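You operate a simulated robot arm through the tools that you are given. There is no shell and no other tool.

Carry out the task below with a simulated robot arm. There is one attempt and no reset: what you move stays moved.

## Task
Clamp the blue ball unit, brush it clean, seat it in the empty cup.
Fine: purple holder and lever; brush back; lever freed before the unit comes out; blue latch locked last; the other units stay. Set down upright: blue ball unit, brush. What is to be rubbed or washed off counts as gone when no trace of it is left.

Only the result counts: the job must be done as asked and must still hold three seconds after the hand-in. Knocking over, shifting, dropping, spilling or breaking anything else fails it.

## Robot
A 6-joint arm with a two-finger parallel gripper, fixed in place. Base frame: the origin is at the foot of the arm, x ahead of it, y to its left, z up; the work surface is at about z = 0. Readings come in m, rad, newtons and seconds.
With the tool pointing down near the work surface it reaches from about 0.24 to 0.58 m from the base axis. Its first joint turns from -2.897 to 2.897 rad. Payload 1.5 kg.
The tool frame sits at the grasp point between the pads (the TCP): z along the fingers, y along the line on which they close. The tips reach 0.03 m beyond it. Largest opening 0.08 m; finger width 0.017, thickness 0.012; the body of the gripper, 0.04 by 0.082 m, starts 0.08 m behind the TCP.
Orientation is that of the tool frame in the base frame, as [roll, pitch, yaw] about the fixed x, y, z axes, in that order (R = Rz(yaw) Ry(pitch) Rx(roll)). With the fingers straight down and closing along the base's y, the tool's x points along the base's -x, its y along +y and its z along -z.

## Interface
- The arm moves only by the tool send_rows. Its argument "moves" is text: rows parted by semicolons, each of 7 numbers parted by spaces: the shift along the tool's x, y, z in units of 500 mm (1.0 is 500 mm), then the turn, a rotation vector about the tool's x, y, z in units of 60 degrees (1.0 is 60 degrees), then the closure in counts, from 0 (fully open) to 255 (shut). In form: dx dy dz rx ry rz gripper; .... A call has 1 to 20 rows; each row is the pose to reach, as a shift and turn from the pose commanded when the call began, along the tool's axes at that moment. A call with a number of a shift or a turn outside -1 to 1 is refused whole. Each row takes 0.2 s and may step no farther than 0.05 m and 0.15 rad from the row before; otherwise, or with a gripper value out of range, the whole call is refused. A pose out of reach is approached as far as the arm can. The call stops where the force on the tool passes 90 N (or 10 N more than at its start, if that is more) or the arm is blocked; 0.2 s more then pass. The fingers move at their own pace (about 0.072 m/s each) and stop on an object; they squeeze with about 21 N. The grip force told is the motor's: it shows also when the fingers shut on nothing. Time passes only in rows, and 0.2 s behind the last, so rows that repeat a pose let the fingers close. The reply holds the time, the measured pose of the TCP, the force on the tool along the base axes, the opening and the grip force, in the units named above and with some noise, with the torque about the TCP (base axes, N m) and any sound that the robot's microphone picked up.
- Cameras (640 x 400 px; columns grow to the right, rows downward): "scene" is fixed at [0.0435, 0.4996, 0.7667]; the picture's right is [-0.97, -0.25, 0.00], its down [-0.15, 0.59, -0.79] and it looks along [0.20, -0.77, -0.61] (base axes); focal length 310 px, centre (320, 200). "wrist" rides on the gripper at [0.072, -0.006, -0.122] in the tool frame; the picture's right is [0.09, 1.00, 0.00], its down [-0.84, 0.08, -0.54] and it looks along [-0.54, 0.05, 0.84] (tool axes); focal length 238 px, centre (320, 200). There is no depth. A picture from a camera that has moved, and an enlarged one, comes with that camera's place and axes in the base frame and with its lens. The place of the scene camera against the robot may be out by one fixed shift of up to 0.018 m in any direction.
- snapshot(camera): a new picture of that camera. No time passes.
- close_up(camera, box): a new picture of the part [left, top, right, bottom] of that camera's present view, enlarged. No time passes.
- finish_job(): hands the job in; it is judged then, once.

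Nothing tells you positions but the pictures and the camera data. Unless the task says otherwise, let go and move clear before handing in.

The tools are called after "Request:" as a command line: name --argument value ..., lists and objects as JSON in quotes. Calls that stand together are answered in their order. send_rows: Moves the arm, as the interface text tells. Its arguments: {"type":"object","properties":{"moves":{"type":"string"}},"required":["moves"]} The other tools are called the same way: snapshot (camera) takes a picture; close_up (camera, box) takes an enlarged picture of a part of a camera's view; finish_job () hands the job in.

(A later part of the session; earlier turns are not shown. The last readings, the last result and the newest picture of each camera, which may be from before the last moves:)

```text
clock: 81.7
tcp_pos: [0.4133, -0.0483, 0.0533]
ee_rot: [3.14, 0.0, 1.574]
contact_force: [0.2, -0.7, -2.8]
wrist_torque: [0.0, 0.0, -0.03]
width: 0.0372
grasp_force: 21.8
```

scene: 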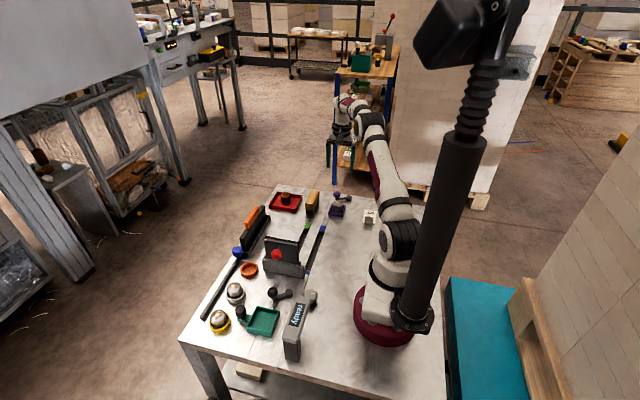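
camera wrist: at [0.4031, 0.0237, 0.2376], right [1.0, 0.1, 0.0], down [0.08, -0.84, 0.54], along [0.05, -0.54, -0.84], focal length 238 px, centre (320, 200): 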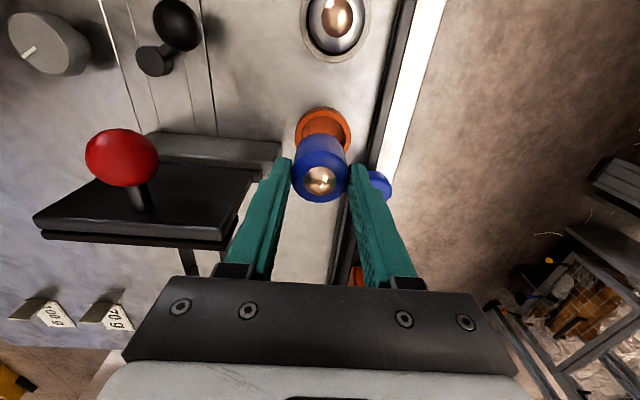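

Not touching yet; the cup's floor must be nearly at table level. One more millimetre at a time.

Request:
send_rows --moves "0 0 0.002 0 0 0 255"

Request:
send_rows --moves "0 0 0.001 0 0 0 255"

```text
clock: 82.1
tcp_pos: [0.4141, -0.0498, 0.0526]
ee_rot: [3.139, -0.002, 1.576]
contact_force: [-3.2, 0.4, 11.0]
wrist_torque: [0.01, 0.29, 0.04]
width: 0.0371
grasp_force: 21.2
```

```text
clock: 82.5
tcp_pos: [0.4137, -0.0488, 0.0515]
ee_rot: [3.138, -0.001, 1.575]
contact_force: [-2.1, 1.7, 16.6]
wrist_torque: [0.09, 0.26, 0.03]
width: 0.0371
grasp_force: 20.8
```

Contact at about 17 N. I'll check that it's the unit on the floor and not the fingertips on the rim.

Request:
close_up --camera "scene" --box '[230, 250, 270, 285]'

Request:
close_up --camera "wrist" --box '[260, 100, 380, 205]'

Request:
close_up --camera "scene" --box '[200, 250, 280, 340]'

```text
11.43 times, centred on (250, 268) of scene
camera zoom: at [0.0435, 0.4996, 0.7667], right [-0.97, -0.25, 0.0], down [-0.15, 0.59, -0.79], along [0.2, -0.77, -0.61], focal length 3546 px, centre (1120, -571)
```

zoom: 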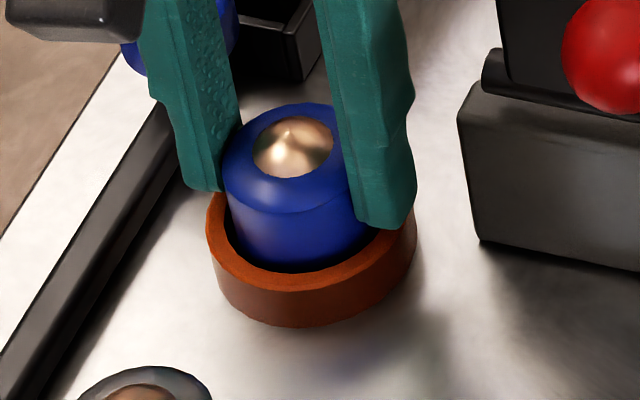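

```text
3.81 times, centred on (320, 152) of wrist
camera zoom: at [0.4058, 0.0228, 0.1753], right [1.0, 0.1, 0.0], down [0.08, -0.84, 0.54], along [0.05, -0.54, -0.84], focal length 908 px, centre (320, 381)
```

zoom: 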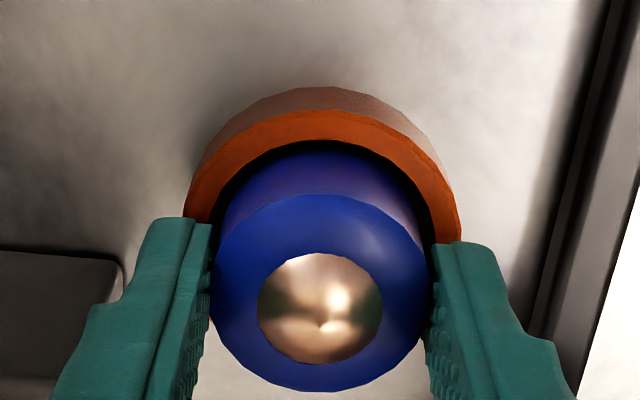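

```text
4.44 times, centred on (240, 295) of scene
camera zoom: at [0.0435, 0.4996, 0.7667], right [-0.97, -0.25, 0.0], down [-0.15, 0.59, -0.79], along [0.2, -0.77, -0.61], focal length 1379 px, centre (676, -222)
```

zoom: 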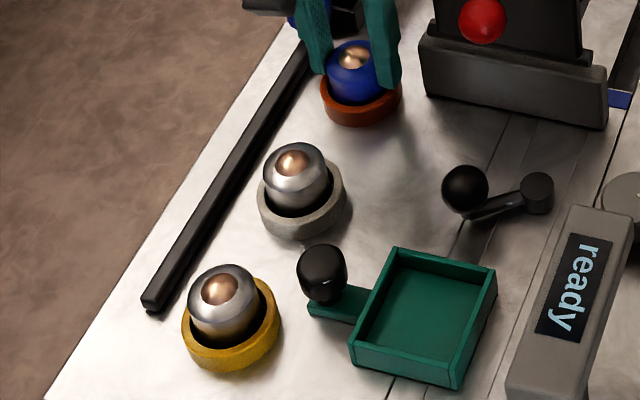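

The unit is seated like its neighbours and the fingers are just above the rim. I'll open only partly (to stay clear of the rail) and lift straight up.

Request:
send_rows --moves "0 0 -0.001 0 0 0 120; 0 0 -0.001 0 0 0 100; 0 0 -0.001 0 0 0 100; 0 0 -0.001 0 0 0 100; 0 0 -0.06 0 0 0 100; 0 0 -0.14 0 0 0 100; 0 0 -0.22 0 0 0 100; 0 0 -0.3 0 0 0 100"

Request:
snapshot --camera "wrist"

Request:
close_up --camera "scene" --box '[200, 225, 300, 310]'

Request:
close_up --camera "wrist" --box '[260, 60, 380, 165]'

```text
clock: 84.3
tcp_pos: [0.4142, -0.0485, 0.2022]
ee_rot: [3.139, 0.0, 1.574]
contact_force: [0.2, -0.1, 1.2]
wrist_torque: [0.01, -0.01, 0.0]
width: 0.0486
grasp_force: 0.0
```

```text
taken
camera wrist: at [0.4058, 0.0227, 0.3258], right [1.0, 0.1, 0.0], down [0.08, -0.84, 0.54], along [0.05, -0.54, -0.84], focal length 238 px, centre (320, 200)
```

wrist: 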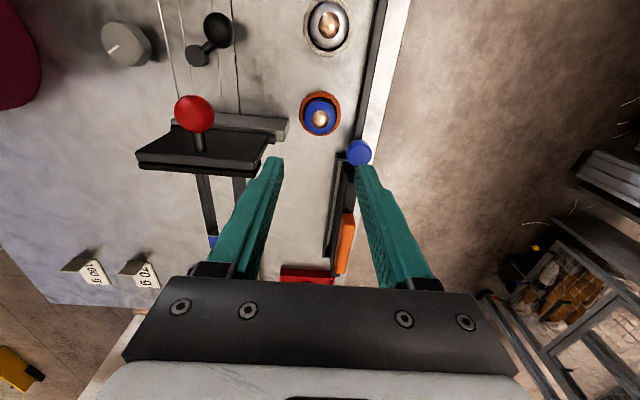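

```text
4.71 times, centred on (250, 268) of scene
camera zoom: at [0.0435, 0.4996, 0.7667], right [-0.97, -0.25, 0.0], down [-0.15, 0.59, -0.79], along [0.2, -0.77, -0.61], focal length 1460 px, centre (649, -118)
```

zoom: 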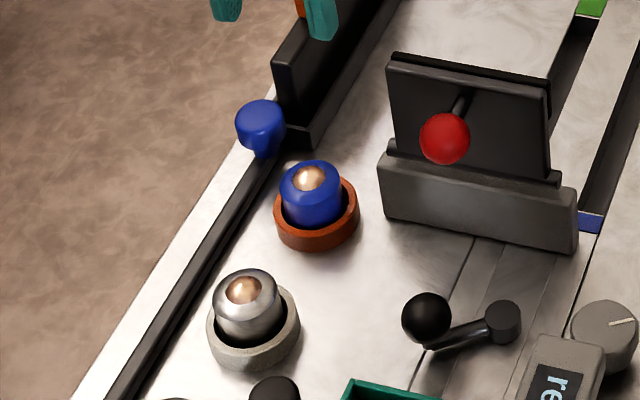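

```text
3.81 times, centred on (320, 112) of wrist
camera zoom: at [0.4058, 0.0227, 0.3258], right [1.0, 0.1, 0.0], down [0.08, -0.84, 0.54], along [0.05, -0.54, -0.84], focal length 908 px, centre (320, 533)
```

zoom: 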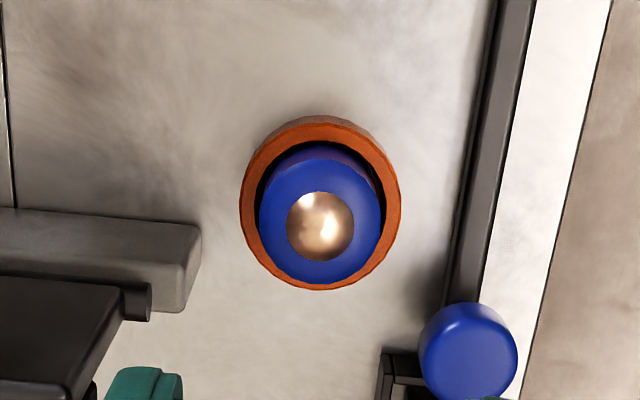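

The blue unit is seated upright in the orange cup. Last is the blue latch: I'll study the knob and its bar closely to see how it moves.

Request:
close_up --camera "wrist" --box '[300, 0, 440, 260]'

Request:
close_up --camera "scene" --box '[225, 235, 265, 270]'

Request:
close_up --camera "scene" --box '[195, 240, 255, 325]'

Request:
close_up --camera "scene" --box '[230, 200, 275, 260]'

```text
1.54 times, centred on (370, 130) of wrist
camera zoom: at [0.4058, 0.0227, 0.3258], right [1.0, 0.1, 0.0], down [0.08, -0.84, 0.54], along [0.05, -0.54, -0.84], focal length 367 px, centre (243, 308)
```

zoom: 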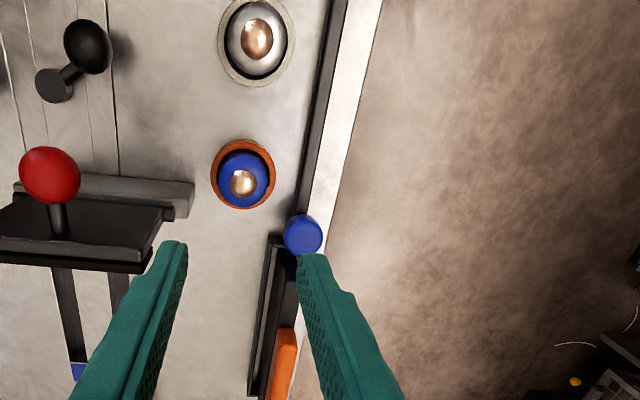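

```text
11.43 times, centred on (245, 252) of scene
camera zoom: at [0.0435, 0.4996, 0.7667], right [-0.97, -0.25, 0.0], down [-0.15, 0.59, -0.79], along [0.2, -0.77, -0.61], focal length 3546 px, centre (1177, -400)
```

zoom: 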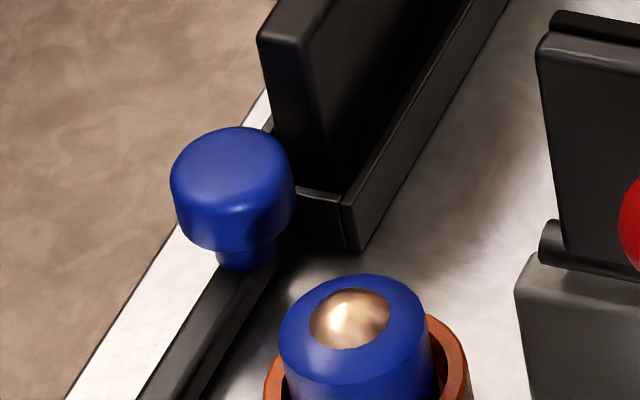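

```text
4.71 times, centred on (225, 282) of scene
camera zoom: at [0.0435, 0.4996, 0.7667], right [-0.97, -0.25, 0.0], down [-0.15, 0.59, -0.79], along [0.2, -0.77, -0.61], focal length 1460 px, centre (767, -188)
```

zoom: 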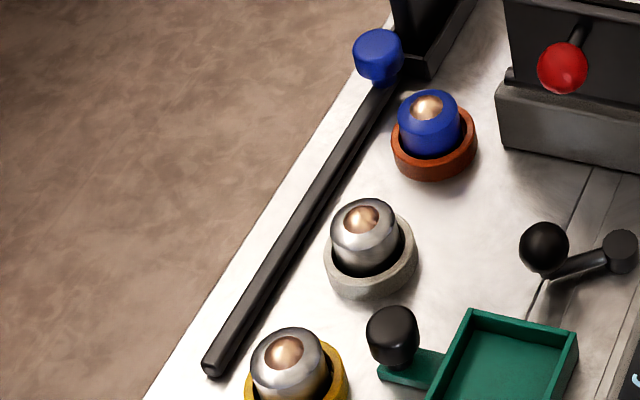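

```text
6.67 times, centred on (252, 230) of scene
camera zoom: at [0.0435, 0.4996, 0.7667], right [-0.97, -0.25, 0.0], down [-0.15, 0.59, -0.79], along [0.2, -0.77, -0.61], focal length 2069 px, centre (770, 0)
```

zoom: 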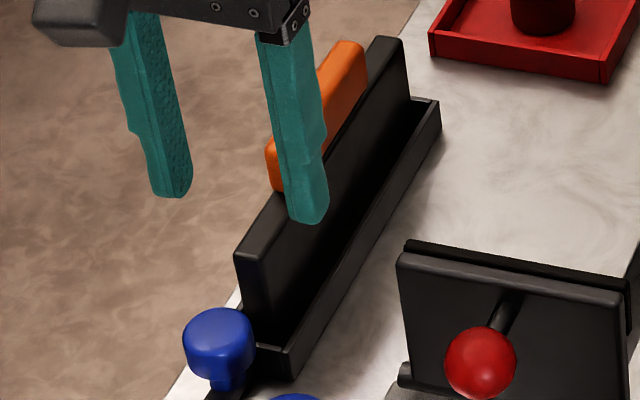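

The blue knob stands on a stem at the end of a bar that runs past all the cups, so it should slide along that bar. I'll move above it at about (0.466, -0.087) and look closely before gripping.

Request:
send_rows --moves "-0.025 0.0345 0.04 0 0 0 90; -0.05 0.069 0.08 0 0 0 90; -0.075 0.1036 0.13 0 0 0 90; -0.075 0.1036 0.184 0 0 0 90"

Request:
snapshot --camera "wrist"

Request:
close_up --camera "wrist" --box '[260, 80, 380, 200]'

Request:
close_up --camera "scene" --box '[210, 210, 280, 280]'

```text
clock: 85.3
tcp_pos: [0.4669, -0.0885, 0.1103]
ee_rot: [-3.141, -0.002, 1.573]
contact_force: [0.7, 0.8, 1.2]
wrist_torque: [0.03, 0.0, -0.01]
width: 0.0517
grasp_force: 0.1
```

```text
taken
camera wrist: at [0.4578, -0.0151, 0.2326], right [1.0, 0.1, 0.0], down [0.08, -0.84, 0.54], along [0.05, -0.54, -0.84], focal length 238 px, centre (320, 200)
```

wrist: 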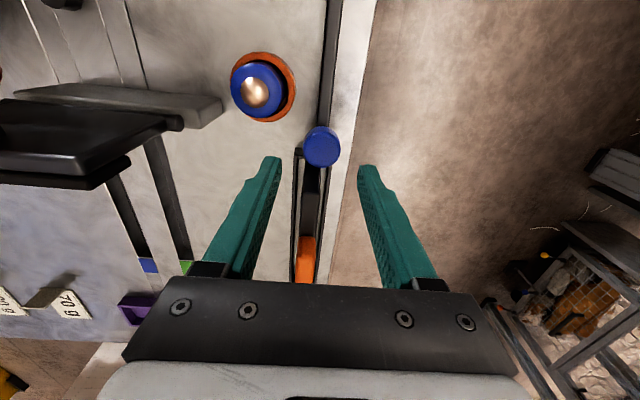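

```text
3.33 times, centred on (320, 140) of wrist
camera zoom: at [0.4578, -0.0151, 0.2326], right [1.0, 0.1, 0.0], down [0.08, -0.84, 0.54], along [0.05, -0.54, -0.84], focal length 794 px, centre (320, 400)
```

zoom: 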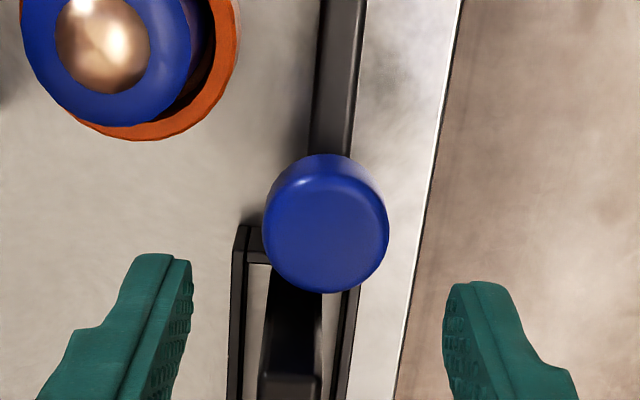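

```text
5.71 times, centred on (245, 245) of scene
camera zoom: at [0.0435, 0.4996, 0.7667], right [-0.97, -0.25, 0.0], down [-0.15, 0.59, -0.79], along [0.2, -0.77, -0.61], focal length 1773 px, centre (749, -57)
```

zoom: 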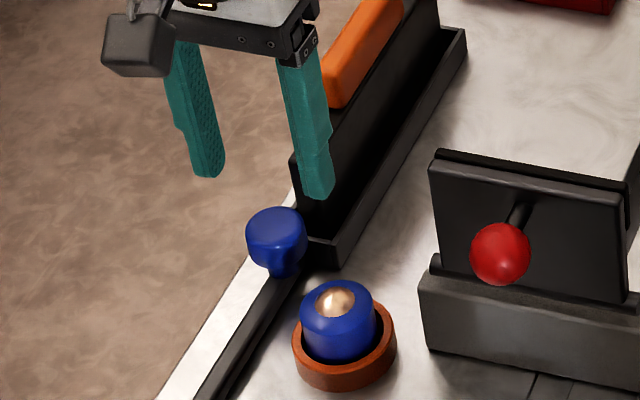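

The knob's centre is at about (0.466, -0.087) between the fingers, with the trough end clear of them. I'll descend and grip the knob head.

Request:
send_rows --moves "0.003 -0.001 0.05 0 0 0 90; 0.003 -0.001 0.108 0 0 0 90"

Request:
close_up --camera "scene" --box '[210, 210, 280, 280]'

Request:
close_up --camera "wrist" --box '[260, 80, 380, 200]'

```text
clock: 85.9
tcp_pos: [0.4659, -0.0862, 0.0559]
ee_rot: [3.139, -0.002, 1.575]
contact_force: [-1.0, -0.7, 0.6]
wrist_torque: [-0.02, 0.03, 0.0]
width: 0.0516
grasp_force: 0.1
```

```text
5.71 times, centred on (245, 245) of scene
camera zoom: at [0.0435, 0.4996, 0.7667], right [-0.97, -0.25, 0.0], down [-0.15, 0.59, -0.79], along [0.2, -0.77, -0.61], focal length 1773 px, centre (749, -57)
```

zoom: 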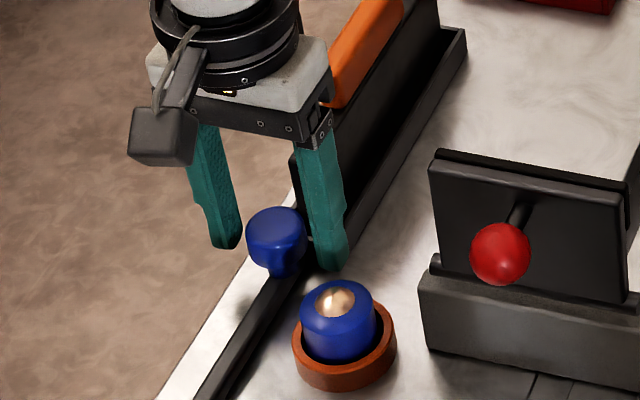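

```text
3.33 times, centred on (320, 140) of wrist
camera zoom: at [0.4572, -0.0138, 0.1787], right [1.0, 0.1, 0.0], down [0.08, -0.84, 0.54], along [0.05, -0.54, -0.84], focal length 794 px, centre (320, 400)
```

zoom: 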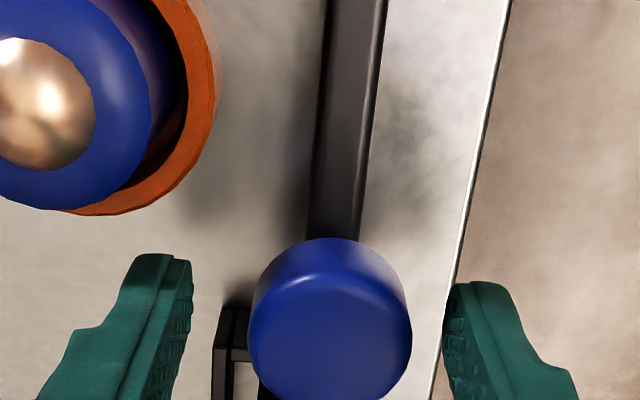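

Fingers flank the knob head. Closing on it now.

Request:
send_rows --moves "0 0 0 0 0 0 255; 0 0 0 0 0 0 255; 0 0 0 0 0 0 255; 0 0 0 0 0 0 255"

Request:
close_up --camera "scene" --box '[210, 210, 280, 280]'

```text
clock: 86.9
tcp_pos: [0.4677, -0.085, 0.0571]
ee_rot: [3.134, 0.001, 1.577]
contact_force: [47.4, -0.2, -20.4]
wrist_torque: [0.38, -0.48, 0.03]
width: 0.0317
grasp_force: 40.3
```

```text
5.71 times, centred on (245, 245) of scene
camera zoom: at [0.0435, 0.4996, 0.7667], right [-0.97, -0.25, 0.0], down [-0.15, 0.59, -0.79], along [0.2, -0.77, -0.61], focal length 1773 px, centre (749, -57)
```

zoom: 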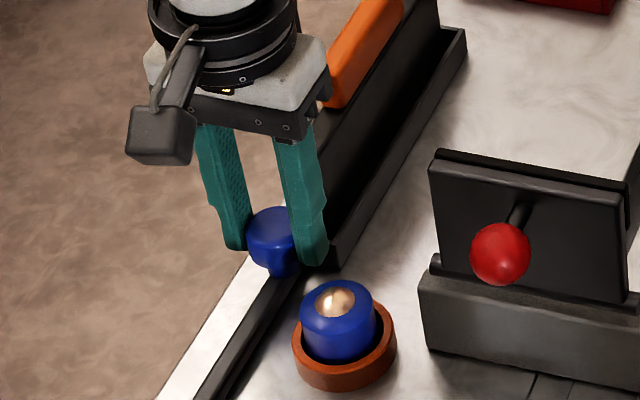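

The knob sits about 5 mm further in +x than centred; I'll shift to relieve the 47 N side load.

Request:
send_rows --moves "0 0.004 0 0 0 0 255; 0 0.008 0 0 0 0 255"

```text
clock: 87.5
tcp_pos: [0.4685, -0.0863, 0.0568]
ee_rot: [-3.138, -0.003, 1.57]
contact_force: [-14.4, -0.7, 35.9]
wrist_torque: [-0.24, 0.24, 0.04]
width: 0.0312
grasp_force: 39.8
```

Close to neutral in x; small corrections, then I'll try sliding the knob 6 mm toward +y.

Request:
send_rows --moves "0 -0.002 -0.003 0 0 0 255; 0.006 -0.002 -0.003 0 0 0 255; 0.012 -0.002 -0.003 0 0 0 255"

Request:
close_up --camera "scene" --box '[210, 210, 280, 280]'

```text
clock: 88.3
tcp_pos: [0.4675, -0.0788, 0.0572]
ee_rot: [-3.141, 0.0, 1.575]
contact_force: [3.8, -1.6, -13.5]
wrist_torque: [0.53, -0.12, -0.16]
width: 0.0314
grasp_force: 40.0
```

```text
5.71 times, centred on (245, 245) of scene
camera zoom: at [0.0435, 0.4996, 0.7667], right [-0.97, -0.25, 0.0], down [-0.15, 0.59, -0.79], along [0.2, -0.77, -0.61], focal length 1773 px, centre (749, -57)
```

zoom: 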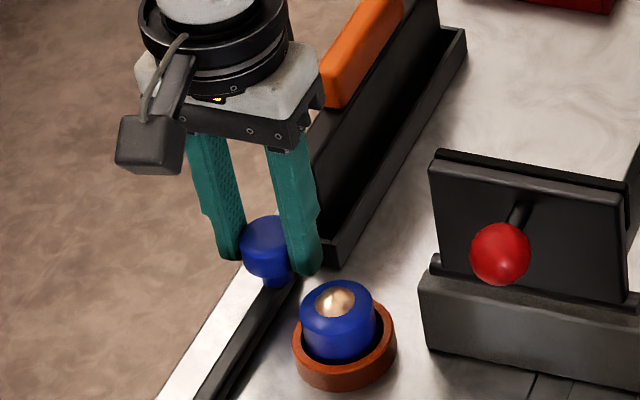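

The knob slides freely along the bar toward +y. I'll continue sliding it, checking force and sound.

Request:
send_rows --moves "0.02 0 0 0 0 0 255; 0.04 0 0 0 0 0 255; 0.06 0 0 0 0 0 255; 0.08 0 0 0 0 0 255"

Request:
close_up --camera "scene" --box '[195, 220, 285, 330]'

```text
clock: 89.3
tcp_pos: [0.4691, -0.0367, 0.0592]
ee_rot: [3.138, -0.003, 1.574]
contact_force: [0.8, -0.7, -0.6]
wrist_torque: [0.01, 0.0, -0.01]
width: 0.0003
grasp_force: 21.6
```

```text
3.64 times, centred on (240, 275) of scene
camera zoom: at [0.0435, 0.4996, 0.7667], right [-0.97, -0.25, 0.0], down [-0.15, 0.59, -0.79], along [0.2, -0.77, -0.61], focal length 1128 px, centre (611, -73)
```

zoom: 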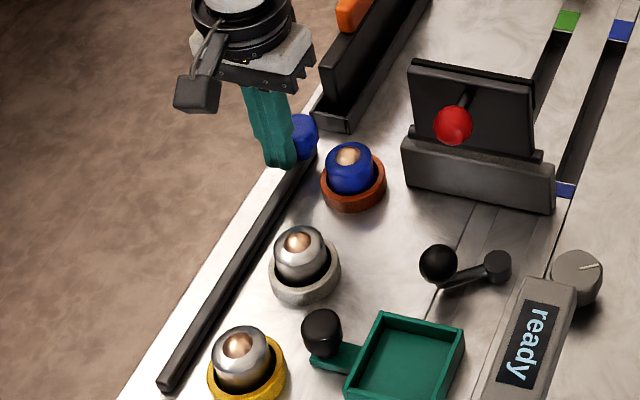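

The fingers slipped off: the knob stopped after a short travel, perhaps at its locked position. I'll lift and look.

Request:
send_rows --moves "0 0 -0.06 0 0 0 255; 0 0 -0.14 0 0 0 255; 0 0 -0.22 0 0 0 255"

Request:
snapshot --camera "wrist"

Request:
close_up --camera "scene" --box '[225, 230, 275, 275]'

Request:
close_up --camera "scene" --box '[195, 240, 255, 325]'

```text
clock: 90.1
tcp_pos: [0.4679, -0.0391, 0.1678]
ee_rot: [3.139, -0.001, 1.575]
contact_force: [0.5, -0.5, 0.5]
wrist_torque: [0.0, 0.02, 0.03]
width: 0.0003
grasp_force: 21.7
```

```text
taken
camera wrist: at [0.4596, 0.033, 0.2906], right [1.0, 0.1, 0.0], down [0.08, -0.84, 0.54], along [0.05, -0.54, -0.84], focal length 238 px, centre (320, 200)
```

wrist: 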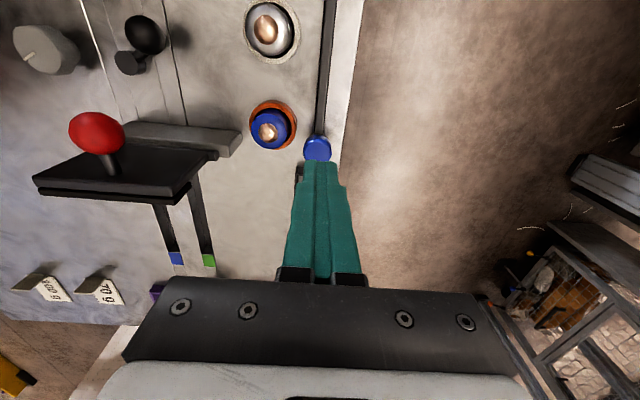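

```text
8.89 times, centred on (250, 252) of scene
camera zoom: at [0.0435, 0.4996, 0.7667], right [-0.97, -0.25, 0.0], down [-0.15, 0.59, -0.79], along [0.2, -0.77, -0.61], focal length 2758 px, centre (942, -267)
```

zoom: 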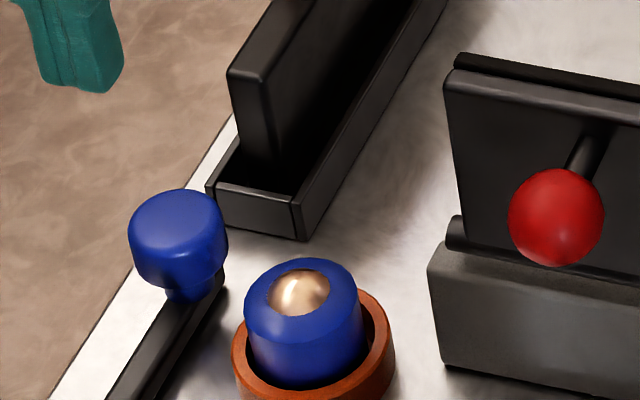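

```text
4.71 times, centred on (225, 282) of scene
camera zoom: at [0.0435, 0.4996, 0.7667], right [-0.97, -0.25, 0.0], down [-0.15, 0.59, -0.79], along [0.2, -0.77, -0.61], focal length 1460 px, centre (767, -188)
```

zoom: 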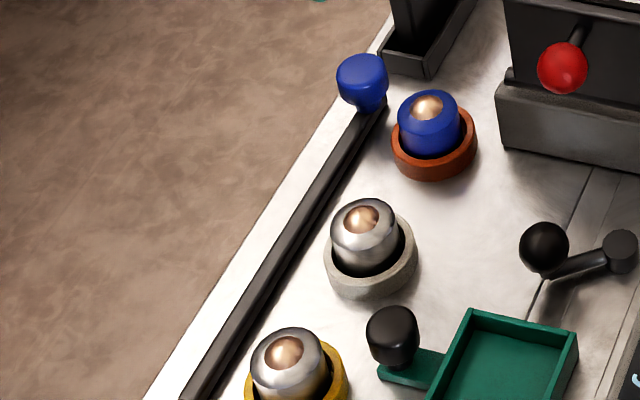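

The whole bar slid with the knob by about 26 mm and the knob now stands at y≈-0.062. To see if that's the end of its travel, I'll push it further from the -y side with closed fingers.

Request:
send_rows --moves "-0.05 -0.001 0 0 0 0 255; -0.1 -0.002 0 0 0 0 255; -0.1 -0.002 0.08 0 0 0 255; -0.1 -0.002 0.16 0 0 0 255; -0.1 -0.002 0.22 0 0 0 255"

Request:
close_up --camera "scene" --box '[210, 210, 280, 280]'

```text
clock: 91.2
tcp_pos: [0.4698, -0.0897, 0.0765]
ee_rot: [3.136, 0.0, 1.568]
contact_force: [-12.9, 0.0, 27.6]
wrist_torque: [0.25, 0.39, 0.1]
width: 0.0001
grasp_force: 20.9
stopped in row 5: the force on the tool passed its limit at 185 N (the readings are from after the stop); the commanded pose is now the measured one
```

```text
5.71 times, centred on (245, 245) of scene
camera zoom: at [0.0435, 0.4996, 0.7667], right [-0.97, -0.25, 0.0], down [-0.15, 0.59, -0.79], along [0.2, -0.77, -0.61], focal length 1773 px, centre (749, -57)
```

zoom: 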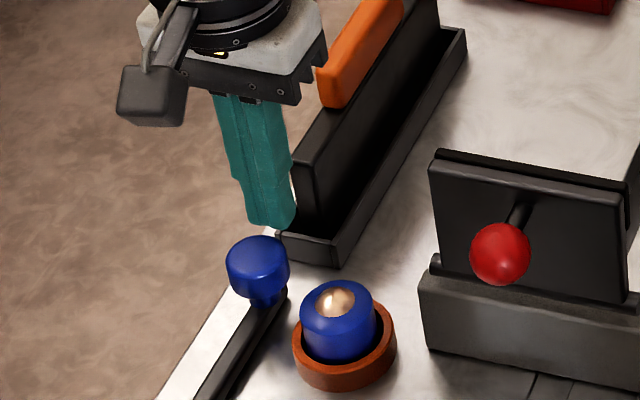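

The fingers came down on the top of the black plate beside the knob (tips at z≈0.047) and stopped. The plate looks unmoved. I'll lift away immediately and inspect before anything else.

Request:
send_rows --moves "0 0 -0.05 0 0 0 255; 0 0 -0.12 0 0 0 180; 0.03 -0.002 -0.12 0 0 0 90; 0.055 -0.004 -0.12 0 0 0 90"

Request:
snapshot --camera "wrist"

Request:
close_up --camera "wrist" --box '[260, 80, 380, 200]'

Request:
close_up --camera "scene" --box '[225, 200, 285, 280]'

```text
clock: 92.2
tcp_pos: [0.4665, -0.061, 0.1372]
ee_rot: [3.135, -0.001, 1.567]
contact_force: [0.5, 0.0, -0.3]
wrist_torque: [-0.01, -0.01, 0.03]
width: 0.0518
grasp_force: 0.2
```

```text
taken
camera wrist: at [0.4577, 0.0104, 0.2586], right [1.0, 0.09, 0.01], down [0.07, -0.84, 0.54], along [0.05, -0.54, -0.84], focal length 238 px, centre (320, 200)
```

wrist: 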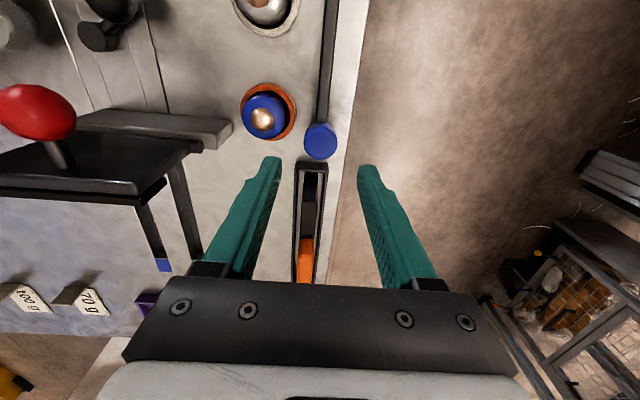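

```text
3.33 times, centred on (320, 140) of wrist
camera zoom: at [0.4577, 0.0104, 0.2586], right [1.0, 0.09, 0.01], down [0.07, -0.84, 0.54], along [0.05, -0.54, -0.84], focal length 794 px, centre (320, 400)
```

zoom: 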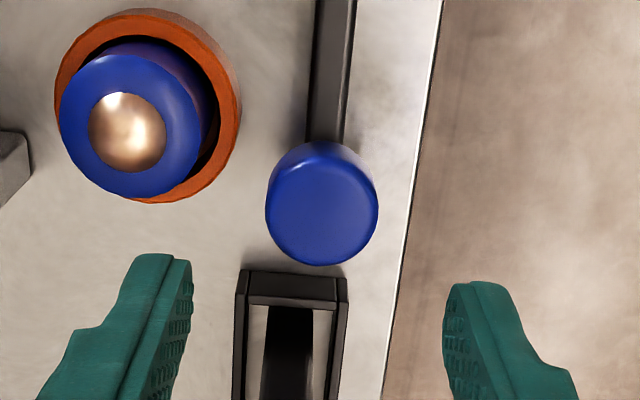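

```text
5.00 times, centred on (255, 240) of scene
camera zoom: at [0.0435, 0.4996, 0.7667], right [-0.97, -0.25, 0.0], down [-0.15, 0.59, -0.79], along [0.2, -0.77, -0.61], focal length 1552 px, centre (645, 0)
```

zoom: 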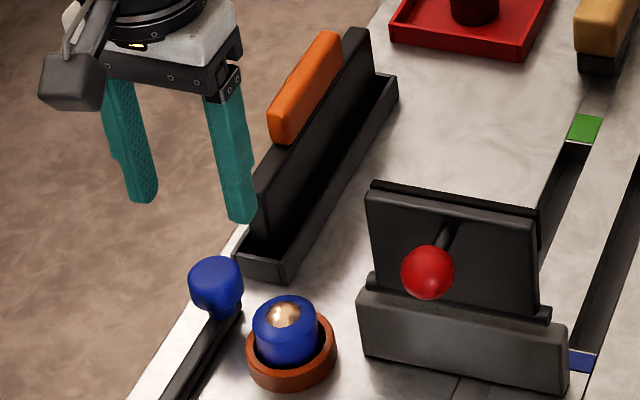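

The knob now sits at about (0.4665, -0.065), and its edge is most likely what I touched; plate and trough look unchanged. I'll regrip the knob with a narrower opening (to clear the cup) and push on in small steps, reading force.

Request:
send_rows --moves "-0.007 0.002 0 0 0 0 130; -0.007 0.002 0.06 0 0 0 130; -0.007 0.002 0.12 0 0 0 130; -0.007 0.002 0.161 0 0 0 130"

Request:
close_up --camera "wrist" --box '[240, 80, 400, 220]'

Request:
close_up --camera "scene" --box '[215, 230, 275, 290]'

```text
clock: 93.2
tcp_pos: [0.4675, -0.0648, 0.055]
ee_rot: [3.136, -0.001, 1.569]
contact_force: [0.5, -0.9, 0.2]
wrist_torque: [0.01, 0.02, 0.0]
width: 0.0391
grasp_force: 0.0
```

```text
2.86 times, centred on (320, 150) of wrist
camera zoom: at [0.4592, 0.0069, 0.1778], right [1.0, 0.09, 0.01], down [0.07, -0.84, 0.54], along [0.05, -0.54, -0.84], focal length 681 px, centre (320, 343)
```

zoom: 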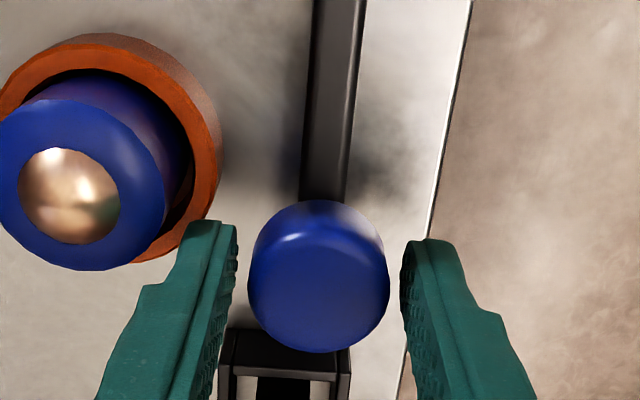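

```text
6.67 times, centred on (245, 260) of scene
camera zoom: at [0.0435, 0.4996, 0.7667], right [-0.97, -0.25, 0.0], down [-0.15, 0.59, -0.79], along [0.2, -0.77, -0.61], focal length 2069 px, centre (820, -200)
```

zoom: 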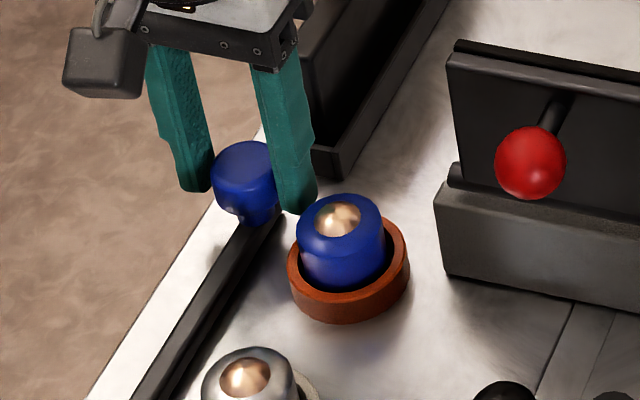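

The knob is centred between the fingers. Closing, then pushing +y 2 mm at a time.

Request:
send_rows --moves "0 0 0 0 0 0 255; 0 0 0 0 0 0 255; 0 0 0 0 0 0 255"

Request:
send_rows --moves "0.004 0 0 0 0 0 255"

Request:
send_rows --moves "0.004 0 0 0 0 0 255"

```text
clock: 94.0
tcp_pos: [0.4682, -0.064, 0.055]
ee_rot: [3.136, -0.002, 1.57]
contact_force: [-0.7, 0.3, -5.0]
wrist_torque: [0.08, 0.12, -0.08]
width: 0.0315
grasp_force: 40.1
```

```text
clock: 94.4
tcp_pos: [0.4682, -0.0633, 0.0549]
ee_rot: [3.136, 0.0, 1.57]
contact_force: [2.0, -0.9, -8.7]
wrist_torque: [0.14, 0.17, -0.03]
width: 0.0317
grasp_force: 40.7
```

```text
clock: 94.8
tcp_pos: [0.4688, -0.0609, 0.0554]
ee_rot: [3.137, -0.002, 1.568]
contact_force: [7.4, -0.6, -18.8]
wrist_torque: [-0.04, 0.05, -0.15]
width: 0.0315
grasp_force: 40.3
```

The knob is following with almost no resistance. I'll keep going in small steps.

Request:
send_rows --moves "0.006 0 0.002 0 0 0 255; 0.012 0 0.002 0 0 0 255"

Request:
close_up --camera "scene" --box '[215, 230, 275, 290]'

```text
clock: 95.4
tcp_pos: [0.4665, -0.0559, 0.0554]
ee_rot: [3.136, -0.003, 1.57]
contact_force: [-9.2, -1.0, 13.3]
wrist_torque: [-0.28, 0.45, 0.09]
width: 0.0316
grasp_force: 39.9
```

```text
6.67 times, centred on (245, 260) of scene
camera zoom: at [0.0435, 0.4996, 0.7667], right [-0.97, -0.25, 0.0], down [-0.15, 0.59, -0.79], along [0.2, -0.77, -0.61], focal length 2069 px, centre (820, -200)
```

zoom: 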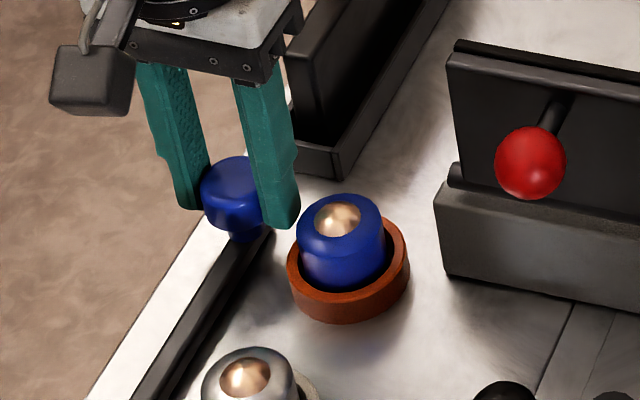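

It keeps moving, so the earlier halt was only the fingers slipping. The finger passes just above and beside the cup rim; I'll continue in 5 mm steps.

Request:
send_rows --moves "0.008 0.001 -0.001 0 0 0 255; 0.016 0.001 -0.001 0 0 0 255"

Request:
send_rows --moves "0.006 0 0 0 0 0 255; 0.012 0 0 0 0 0 255"

Request:
close_up --camera "scene" --box '[205, 230, 275, 300]'

```text
clock: 96.0
tcp_pos: [0.4683, -0.0482, 0.0536]
ee_rot: [3.137, 0.0, 1.566]
contact_force: [-12.2, -36.9, -0.5]
wrist_torque: [-0.68, 0.32, 0.0]
width: 0.0318
grasp_force: 40.1
```

```text
clock: 96.6
tcp_pos: [0.4692, -0.0389, 0.0555]
ee_rot: [3.132, -0.005, 1.572]
contact_force: [-0.1, 0.2, 0.0]
wrist_torque: [0.04, 0.0, 0.0]
width: 0.0
grasp_force: 21.6
```

```text
5.71 times, centred on (240, 265) of scene
camera zoom: at [0.0435, 0.4996, 0.7667], right [-0.97, -0.25, 0.0], down [-0.15, 0.59, -0.79], along [0.2, -0.77, -0.61], focal length 1773 px, centre (777, -171)
```

zoom: 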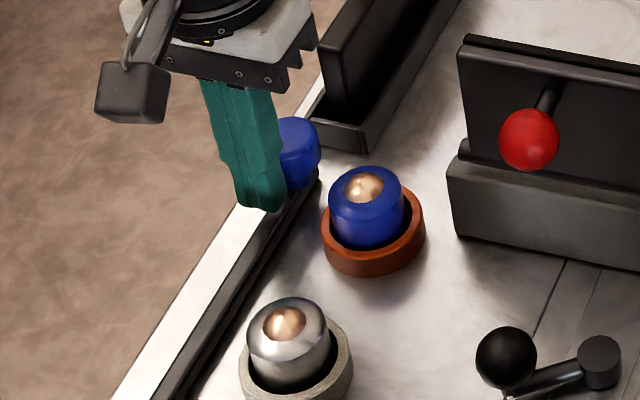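

The y force rose to 37 N at y≈-0.048 and then the fingers slid off, which suggests a real stop or a spring. I'll lift and look at where the knob rests.

Request:
send_rows --moves "0.004 0 0 0 0 0 255; 0.004 0 -0.06 0 0 0 255; 0.004 0 -0.14 0 0 0 255; 0.004 0 -0.2 0 0 0 255"

Request:
close_up --camera "scene" --box '[215, 230, 275, 290]'

Request:
close_up --camera "wrist" --box '[240, 60, 400, 200]'

Request:
close_up --camera "scene" --box '[225, 200, 275, 280]'

```text
clock: 97.6
tcp_pos: [0.4685, -0.0403, 0.1547]
ee_rot: [3.136, -0.002, 1.567]
contact_force: [-0.5, -0.1, -0.2]
wrist_torque: [-0.01, -0.03, -0.01]
width: 0.0
grasp_force: 20.8
```

```text
6.67 times, centred on (245, 260) of scene
camera zoom: at [0.0435, 0.4996, 0.7667], right [-0.97, -0.25, 0.0], down [-0.15, 0.59, -0.79], along [0.2, -0.77, -0.61], focal length 2069 px, centre (820, -200)
```

zoom: 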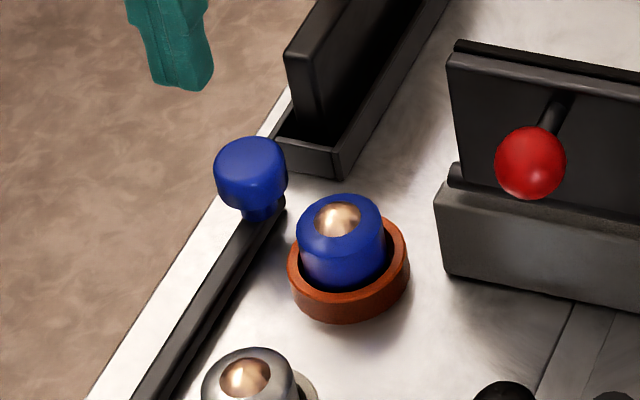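

```text
2.86 times, centred on (320, 130) of wrist
camera zoom: at [0.4584, 0.0327, 0.2779], right [1.0, 0.09, 0.01], down [0.07, -0.84, 0.54], along [0.05, -0.54, -0.84], focal length 681 px, centre (320, 400)
```

zoom: 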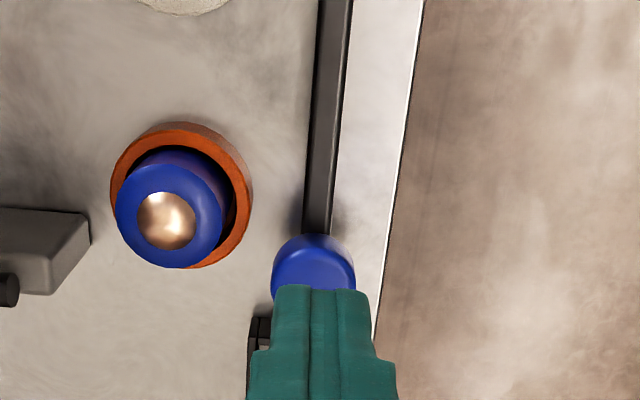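

```text
5.00 times, centred on (250, 240) of scene
camera zoom: at [0.0435, 0.4996, 0.7667], right [-0.97, -0.25, 0.0], down [-0.15, 0.59, -0.79], along [0.2, -0.77, -0.61], focal length 1552 px, centre (670, 0)
```

zoom: 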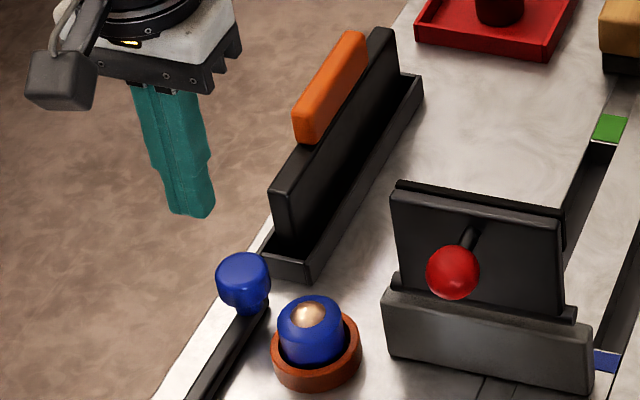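

The fingers, sliding past the knob and closing, had squeezed it back to y≈-0.063; its true end stop is at about y≈-0.05. I'll regrip, push to the stop, and this time open the fingers there instead of slipping.

Request:
send_rows --moves "-0.0454 -0.001 0 0 0 0 130; -0.0454 -0.001 0 0 0 0 130; -0.0454 -0.001 0.07 0 0 0 130; -0.0454 -0.001 0.14 0 0 0 130; -0.0454 -0.001 0.197 0 0 0 130"

Request:
close_up --camera "wrist" --box '[240, 80, 400, 220]'

```text
clock: 98.8
tcp_pos: [0.4688, -0.0614, 0.0566]
ee_rot: [3.137, -0.001, 1.567]
contact_force: [-0.3, 0.5, 0.9]
wrist_torque: [-0.01, 0.01, -0.03]
width: 0.0392
grasp_force: 0.2
```

```text
2.86 times, centred on (320, 150) of wrist
camera zoom: at [0.4595, 0.0107, 0.1789], right [1.0, 0.09, 0.01], down [0.07, -0.84, 0.54], along [0.05, -0.54, -0.84], focal length 681 px, centre (320, 343)
```

zoom: 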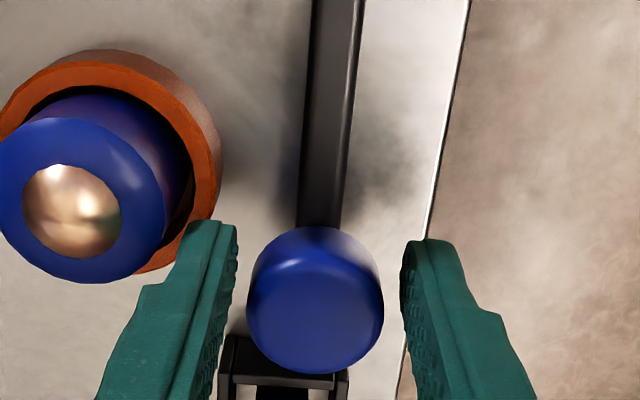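

The knob is about 5 mm behind the finger centres; I'll shift back to centre on it and grip.

Request:
send_rows --moves "-0.01 -0.001 0.001 0 0 0 130; -0.01 -0.001 0.001 0 0 0 255; -0.01 -0.001 0.001 0 0 0 255; -0.01 -0.001 0.001 0 0 0 255"

Request:
send_rows --moves "0.007 0 0 0 0 0 255; 0.014 0 0 0 0 0 255; 0.02 0 0 0 0 0 255"

```text
clock: 99.8
tcp_pos: [0.468, -0.0665, 0.0553]
ee_rot: [3.137, -0.002, 1.569]
contact_force: [0.4, 0.1, -3.5]
wrist_torque: [0.21, 0.16, 0.06]
width: 0.0315
grasp_force: 40.4
```

```text
clock: 100.6
tcp_pos: [0.4678, -0.0573, 0.0551]
ee_rot: [3.135, -0.002, 1.569]
contact_force: [7.5, -1.9, -7.5]
wrist_torque: [-0.1, 0.09, -0.22]
width: 0.0312
grasp_force: 40.3
```

Following freely at y≈-0.057. Now 2 mm steps toward the stop.

Request:
send_rows --moves "0.004 0 0 0 0 0 255; 0.008 0 0 0 0 0 255"

Request:
send_rows --moves "0.004 0 0 0 0 0 255"

```text
clock: 101.2
tcp_pos: [0.4681, -0.0522, 0.0552]
ee_rot: [3.133, 0.001, 1.569]
contact_force: [15.1, -1.0, -15.1]
wrist_torque: [0.0, -0.09, 0.07]
width: 0.0312
grasp_force: 40.1
```

```text
clock: 101.6
tcp_pos: [0.4679, -0.0528, 0.0559]
ee_rot: [3.134, 0.002, 1.57]
contact_force: [17.4, -20.8, -20.1]
wrist_torque: [0.23, -0.07, -0.15]
width: 0.0313
grasp_force: 40.6
```

Fy is now -21 N with no further movement, so the latch is at its end stop (about 37 mm from where it began). I'll open the fingers here and lift straight up.

Request:
send_rows --moves "0 0 0 0 0 0 200; 0 0 0 0 0 0 130; 0 0 0 0 0 0 130; 0 0 -0.06 0 0 0 130; 0 0 -0.14 0 0 0 130; 0 0 -0.22 0 0 0 130; 0 0 -0.3 0 0 0 130"

Request:
snapshot --camera "wrist"

Request:
snapshot --camera "scene"

Request:
close_up --camera "scene" --box '[215, 230, 275, 290]'

Request:
close_up --camera "scene" --box '[190, 240, 280, 345]'

```text
clock: 103.2
tcp_pos: [0.4677, -0.0502, 0.2062]
ee_rot: [3.135, -0.003, 1.567]
contact_force: [-0.3, 0.3, -0.4]
wrist_torque: [-0.03, 0.03, 0.01]
width: 0.0392
grasp_force: 0.1
```

```text
taken
camera wrist: at [0.4582, 0.0206, 0.3289], right [1.0, 0.09, 0.01], down [0.07, -0.84, 0.54], along [0.05, -0.54, -0.84], focal length 238 px, centre (320, 200)
```

wrist: 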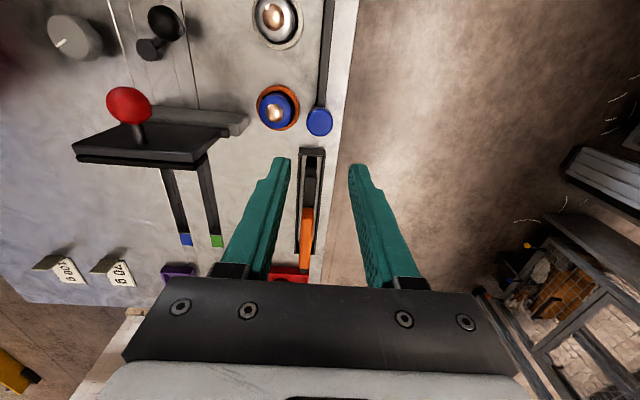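

```text
taken
```

scene: 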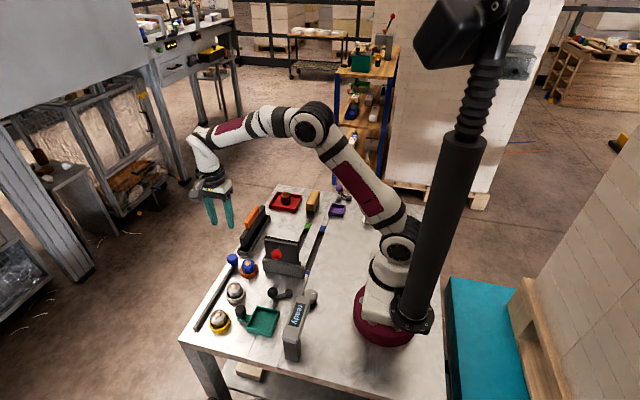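

```text
6.67 times, centred on (245, 260) of scene
camera zoom: at [0.0435, 0.4996, 0.7667], right [-0.97, -0.25, 0.0], down [-0.15, 0.59, -0.79], along [0.2, -0.77, -0.61], focal length 2069 px, centre (820, -200)
```

zoom: 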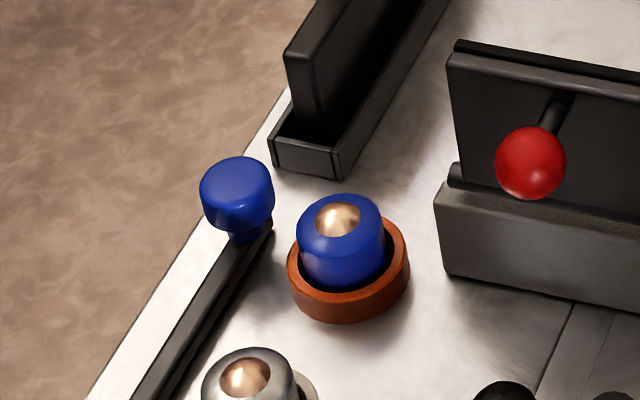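

```text
3.81 times, centred on (235, 292) of scene
camera zoom: at [0.0435, 0.4996, 0.7667], right [-0.97, -0.25, 0.0], down [-0.15, 0.59, -0.79], along [0.2, -0.77, -0.61], focal length 1182 px, centre (644, -152)
```

zoom: 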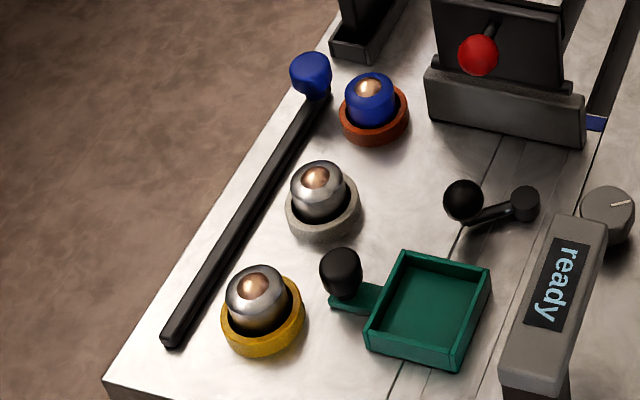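

The bar now spans all three cups with the knob at its stop. I'll raise clear and do a final check of everything on the table.

Request:
send_rows --moves "0.02 -0.05 -0.06 0 0 0 130; 0.04 -0.1 -0.12 0 0 0 130; 0.04 -0.15 -0.18 0 0 0 80"

Request:
snapshot --camera "wrist"

Request:
close_up --camera "scene" --box '[260, 180, 390, 260]'

Request:
close_up --camera "scene" --box '[225, 240, 275, 285]'

Request:
close_up --camera "scene" --box '[180, 170, 400, 310]'

```text
clock: 104.0
tcp_pos: [0.3908, -0.0307, 0.2961]
ee_rot: [3.137, -0.002, 1.568]
contact_force: [-0.2, 0.1, 0.0]
wrist_torque: [-0.04, 0.01, -0.03]
width: 0.0547
grasp_force: 0.0
```

```text
taken
camera wrist: at [0.3826, 0.0411, 0.4187], right [1.0, 0.09, 0.01], down [0.07, -0.84, 0.54], along [0.05, -0.54, -0.84], focal length 238 px, centre (320, 200)
```

wrist: 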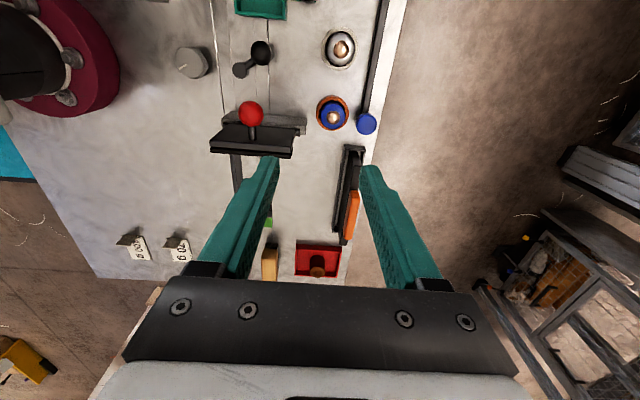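

```text
4.92 times, centred on (325, 220) of scene
camera zoom: at [0.0435, 0.4996, 0.7667], right [-0.97, -0.25, 0.0], down [-0.15, 0.59, -0.79], along [0.2, -0.77, -0.61], focal length 1528 px, centre (295, 102)
```

zoom: 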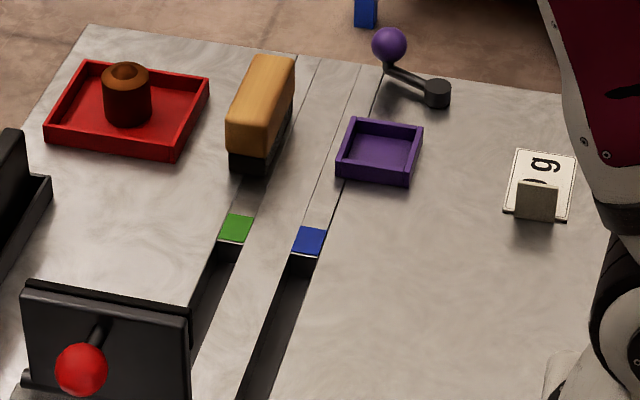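

```text
8.89 times, centred on (250, 262) of scene
camera zoom: at [0.0435, 0.4996, 0.7667], right [-0.97, -0.25, 0.0], down [-0.15, 0.59, -0.79], along [0.2, -0.77, -0.61], focal length 2758 px, centre (942, -356)
```

zoom: 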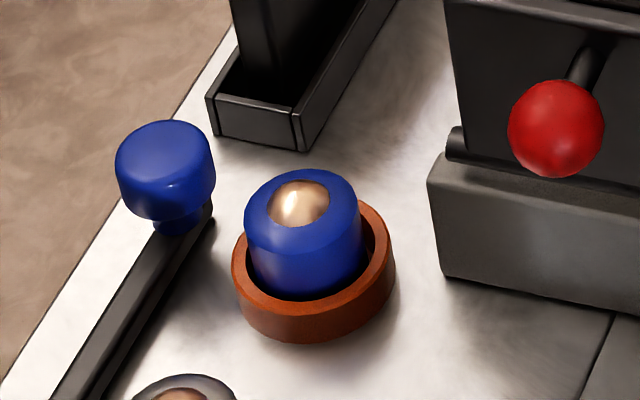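

```text
2.86 times, centred on (290, 240) of scene
camera zoom: at [0.0435, 0.4996, 0.7667], right [-0.97, -0.25, 0.0], down [-0.15, 0.59, -0.79], along [0.2, -0.77, -0.61], focal length 887 px, centre (406, 86)
```

zoom: 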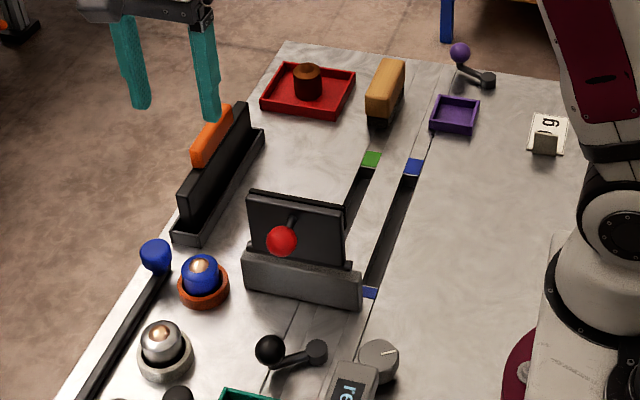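

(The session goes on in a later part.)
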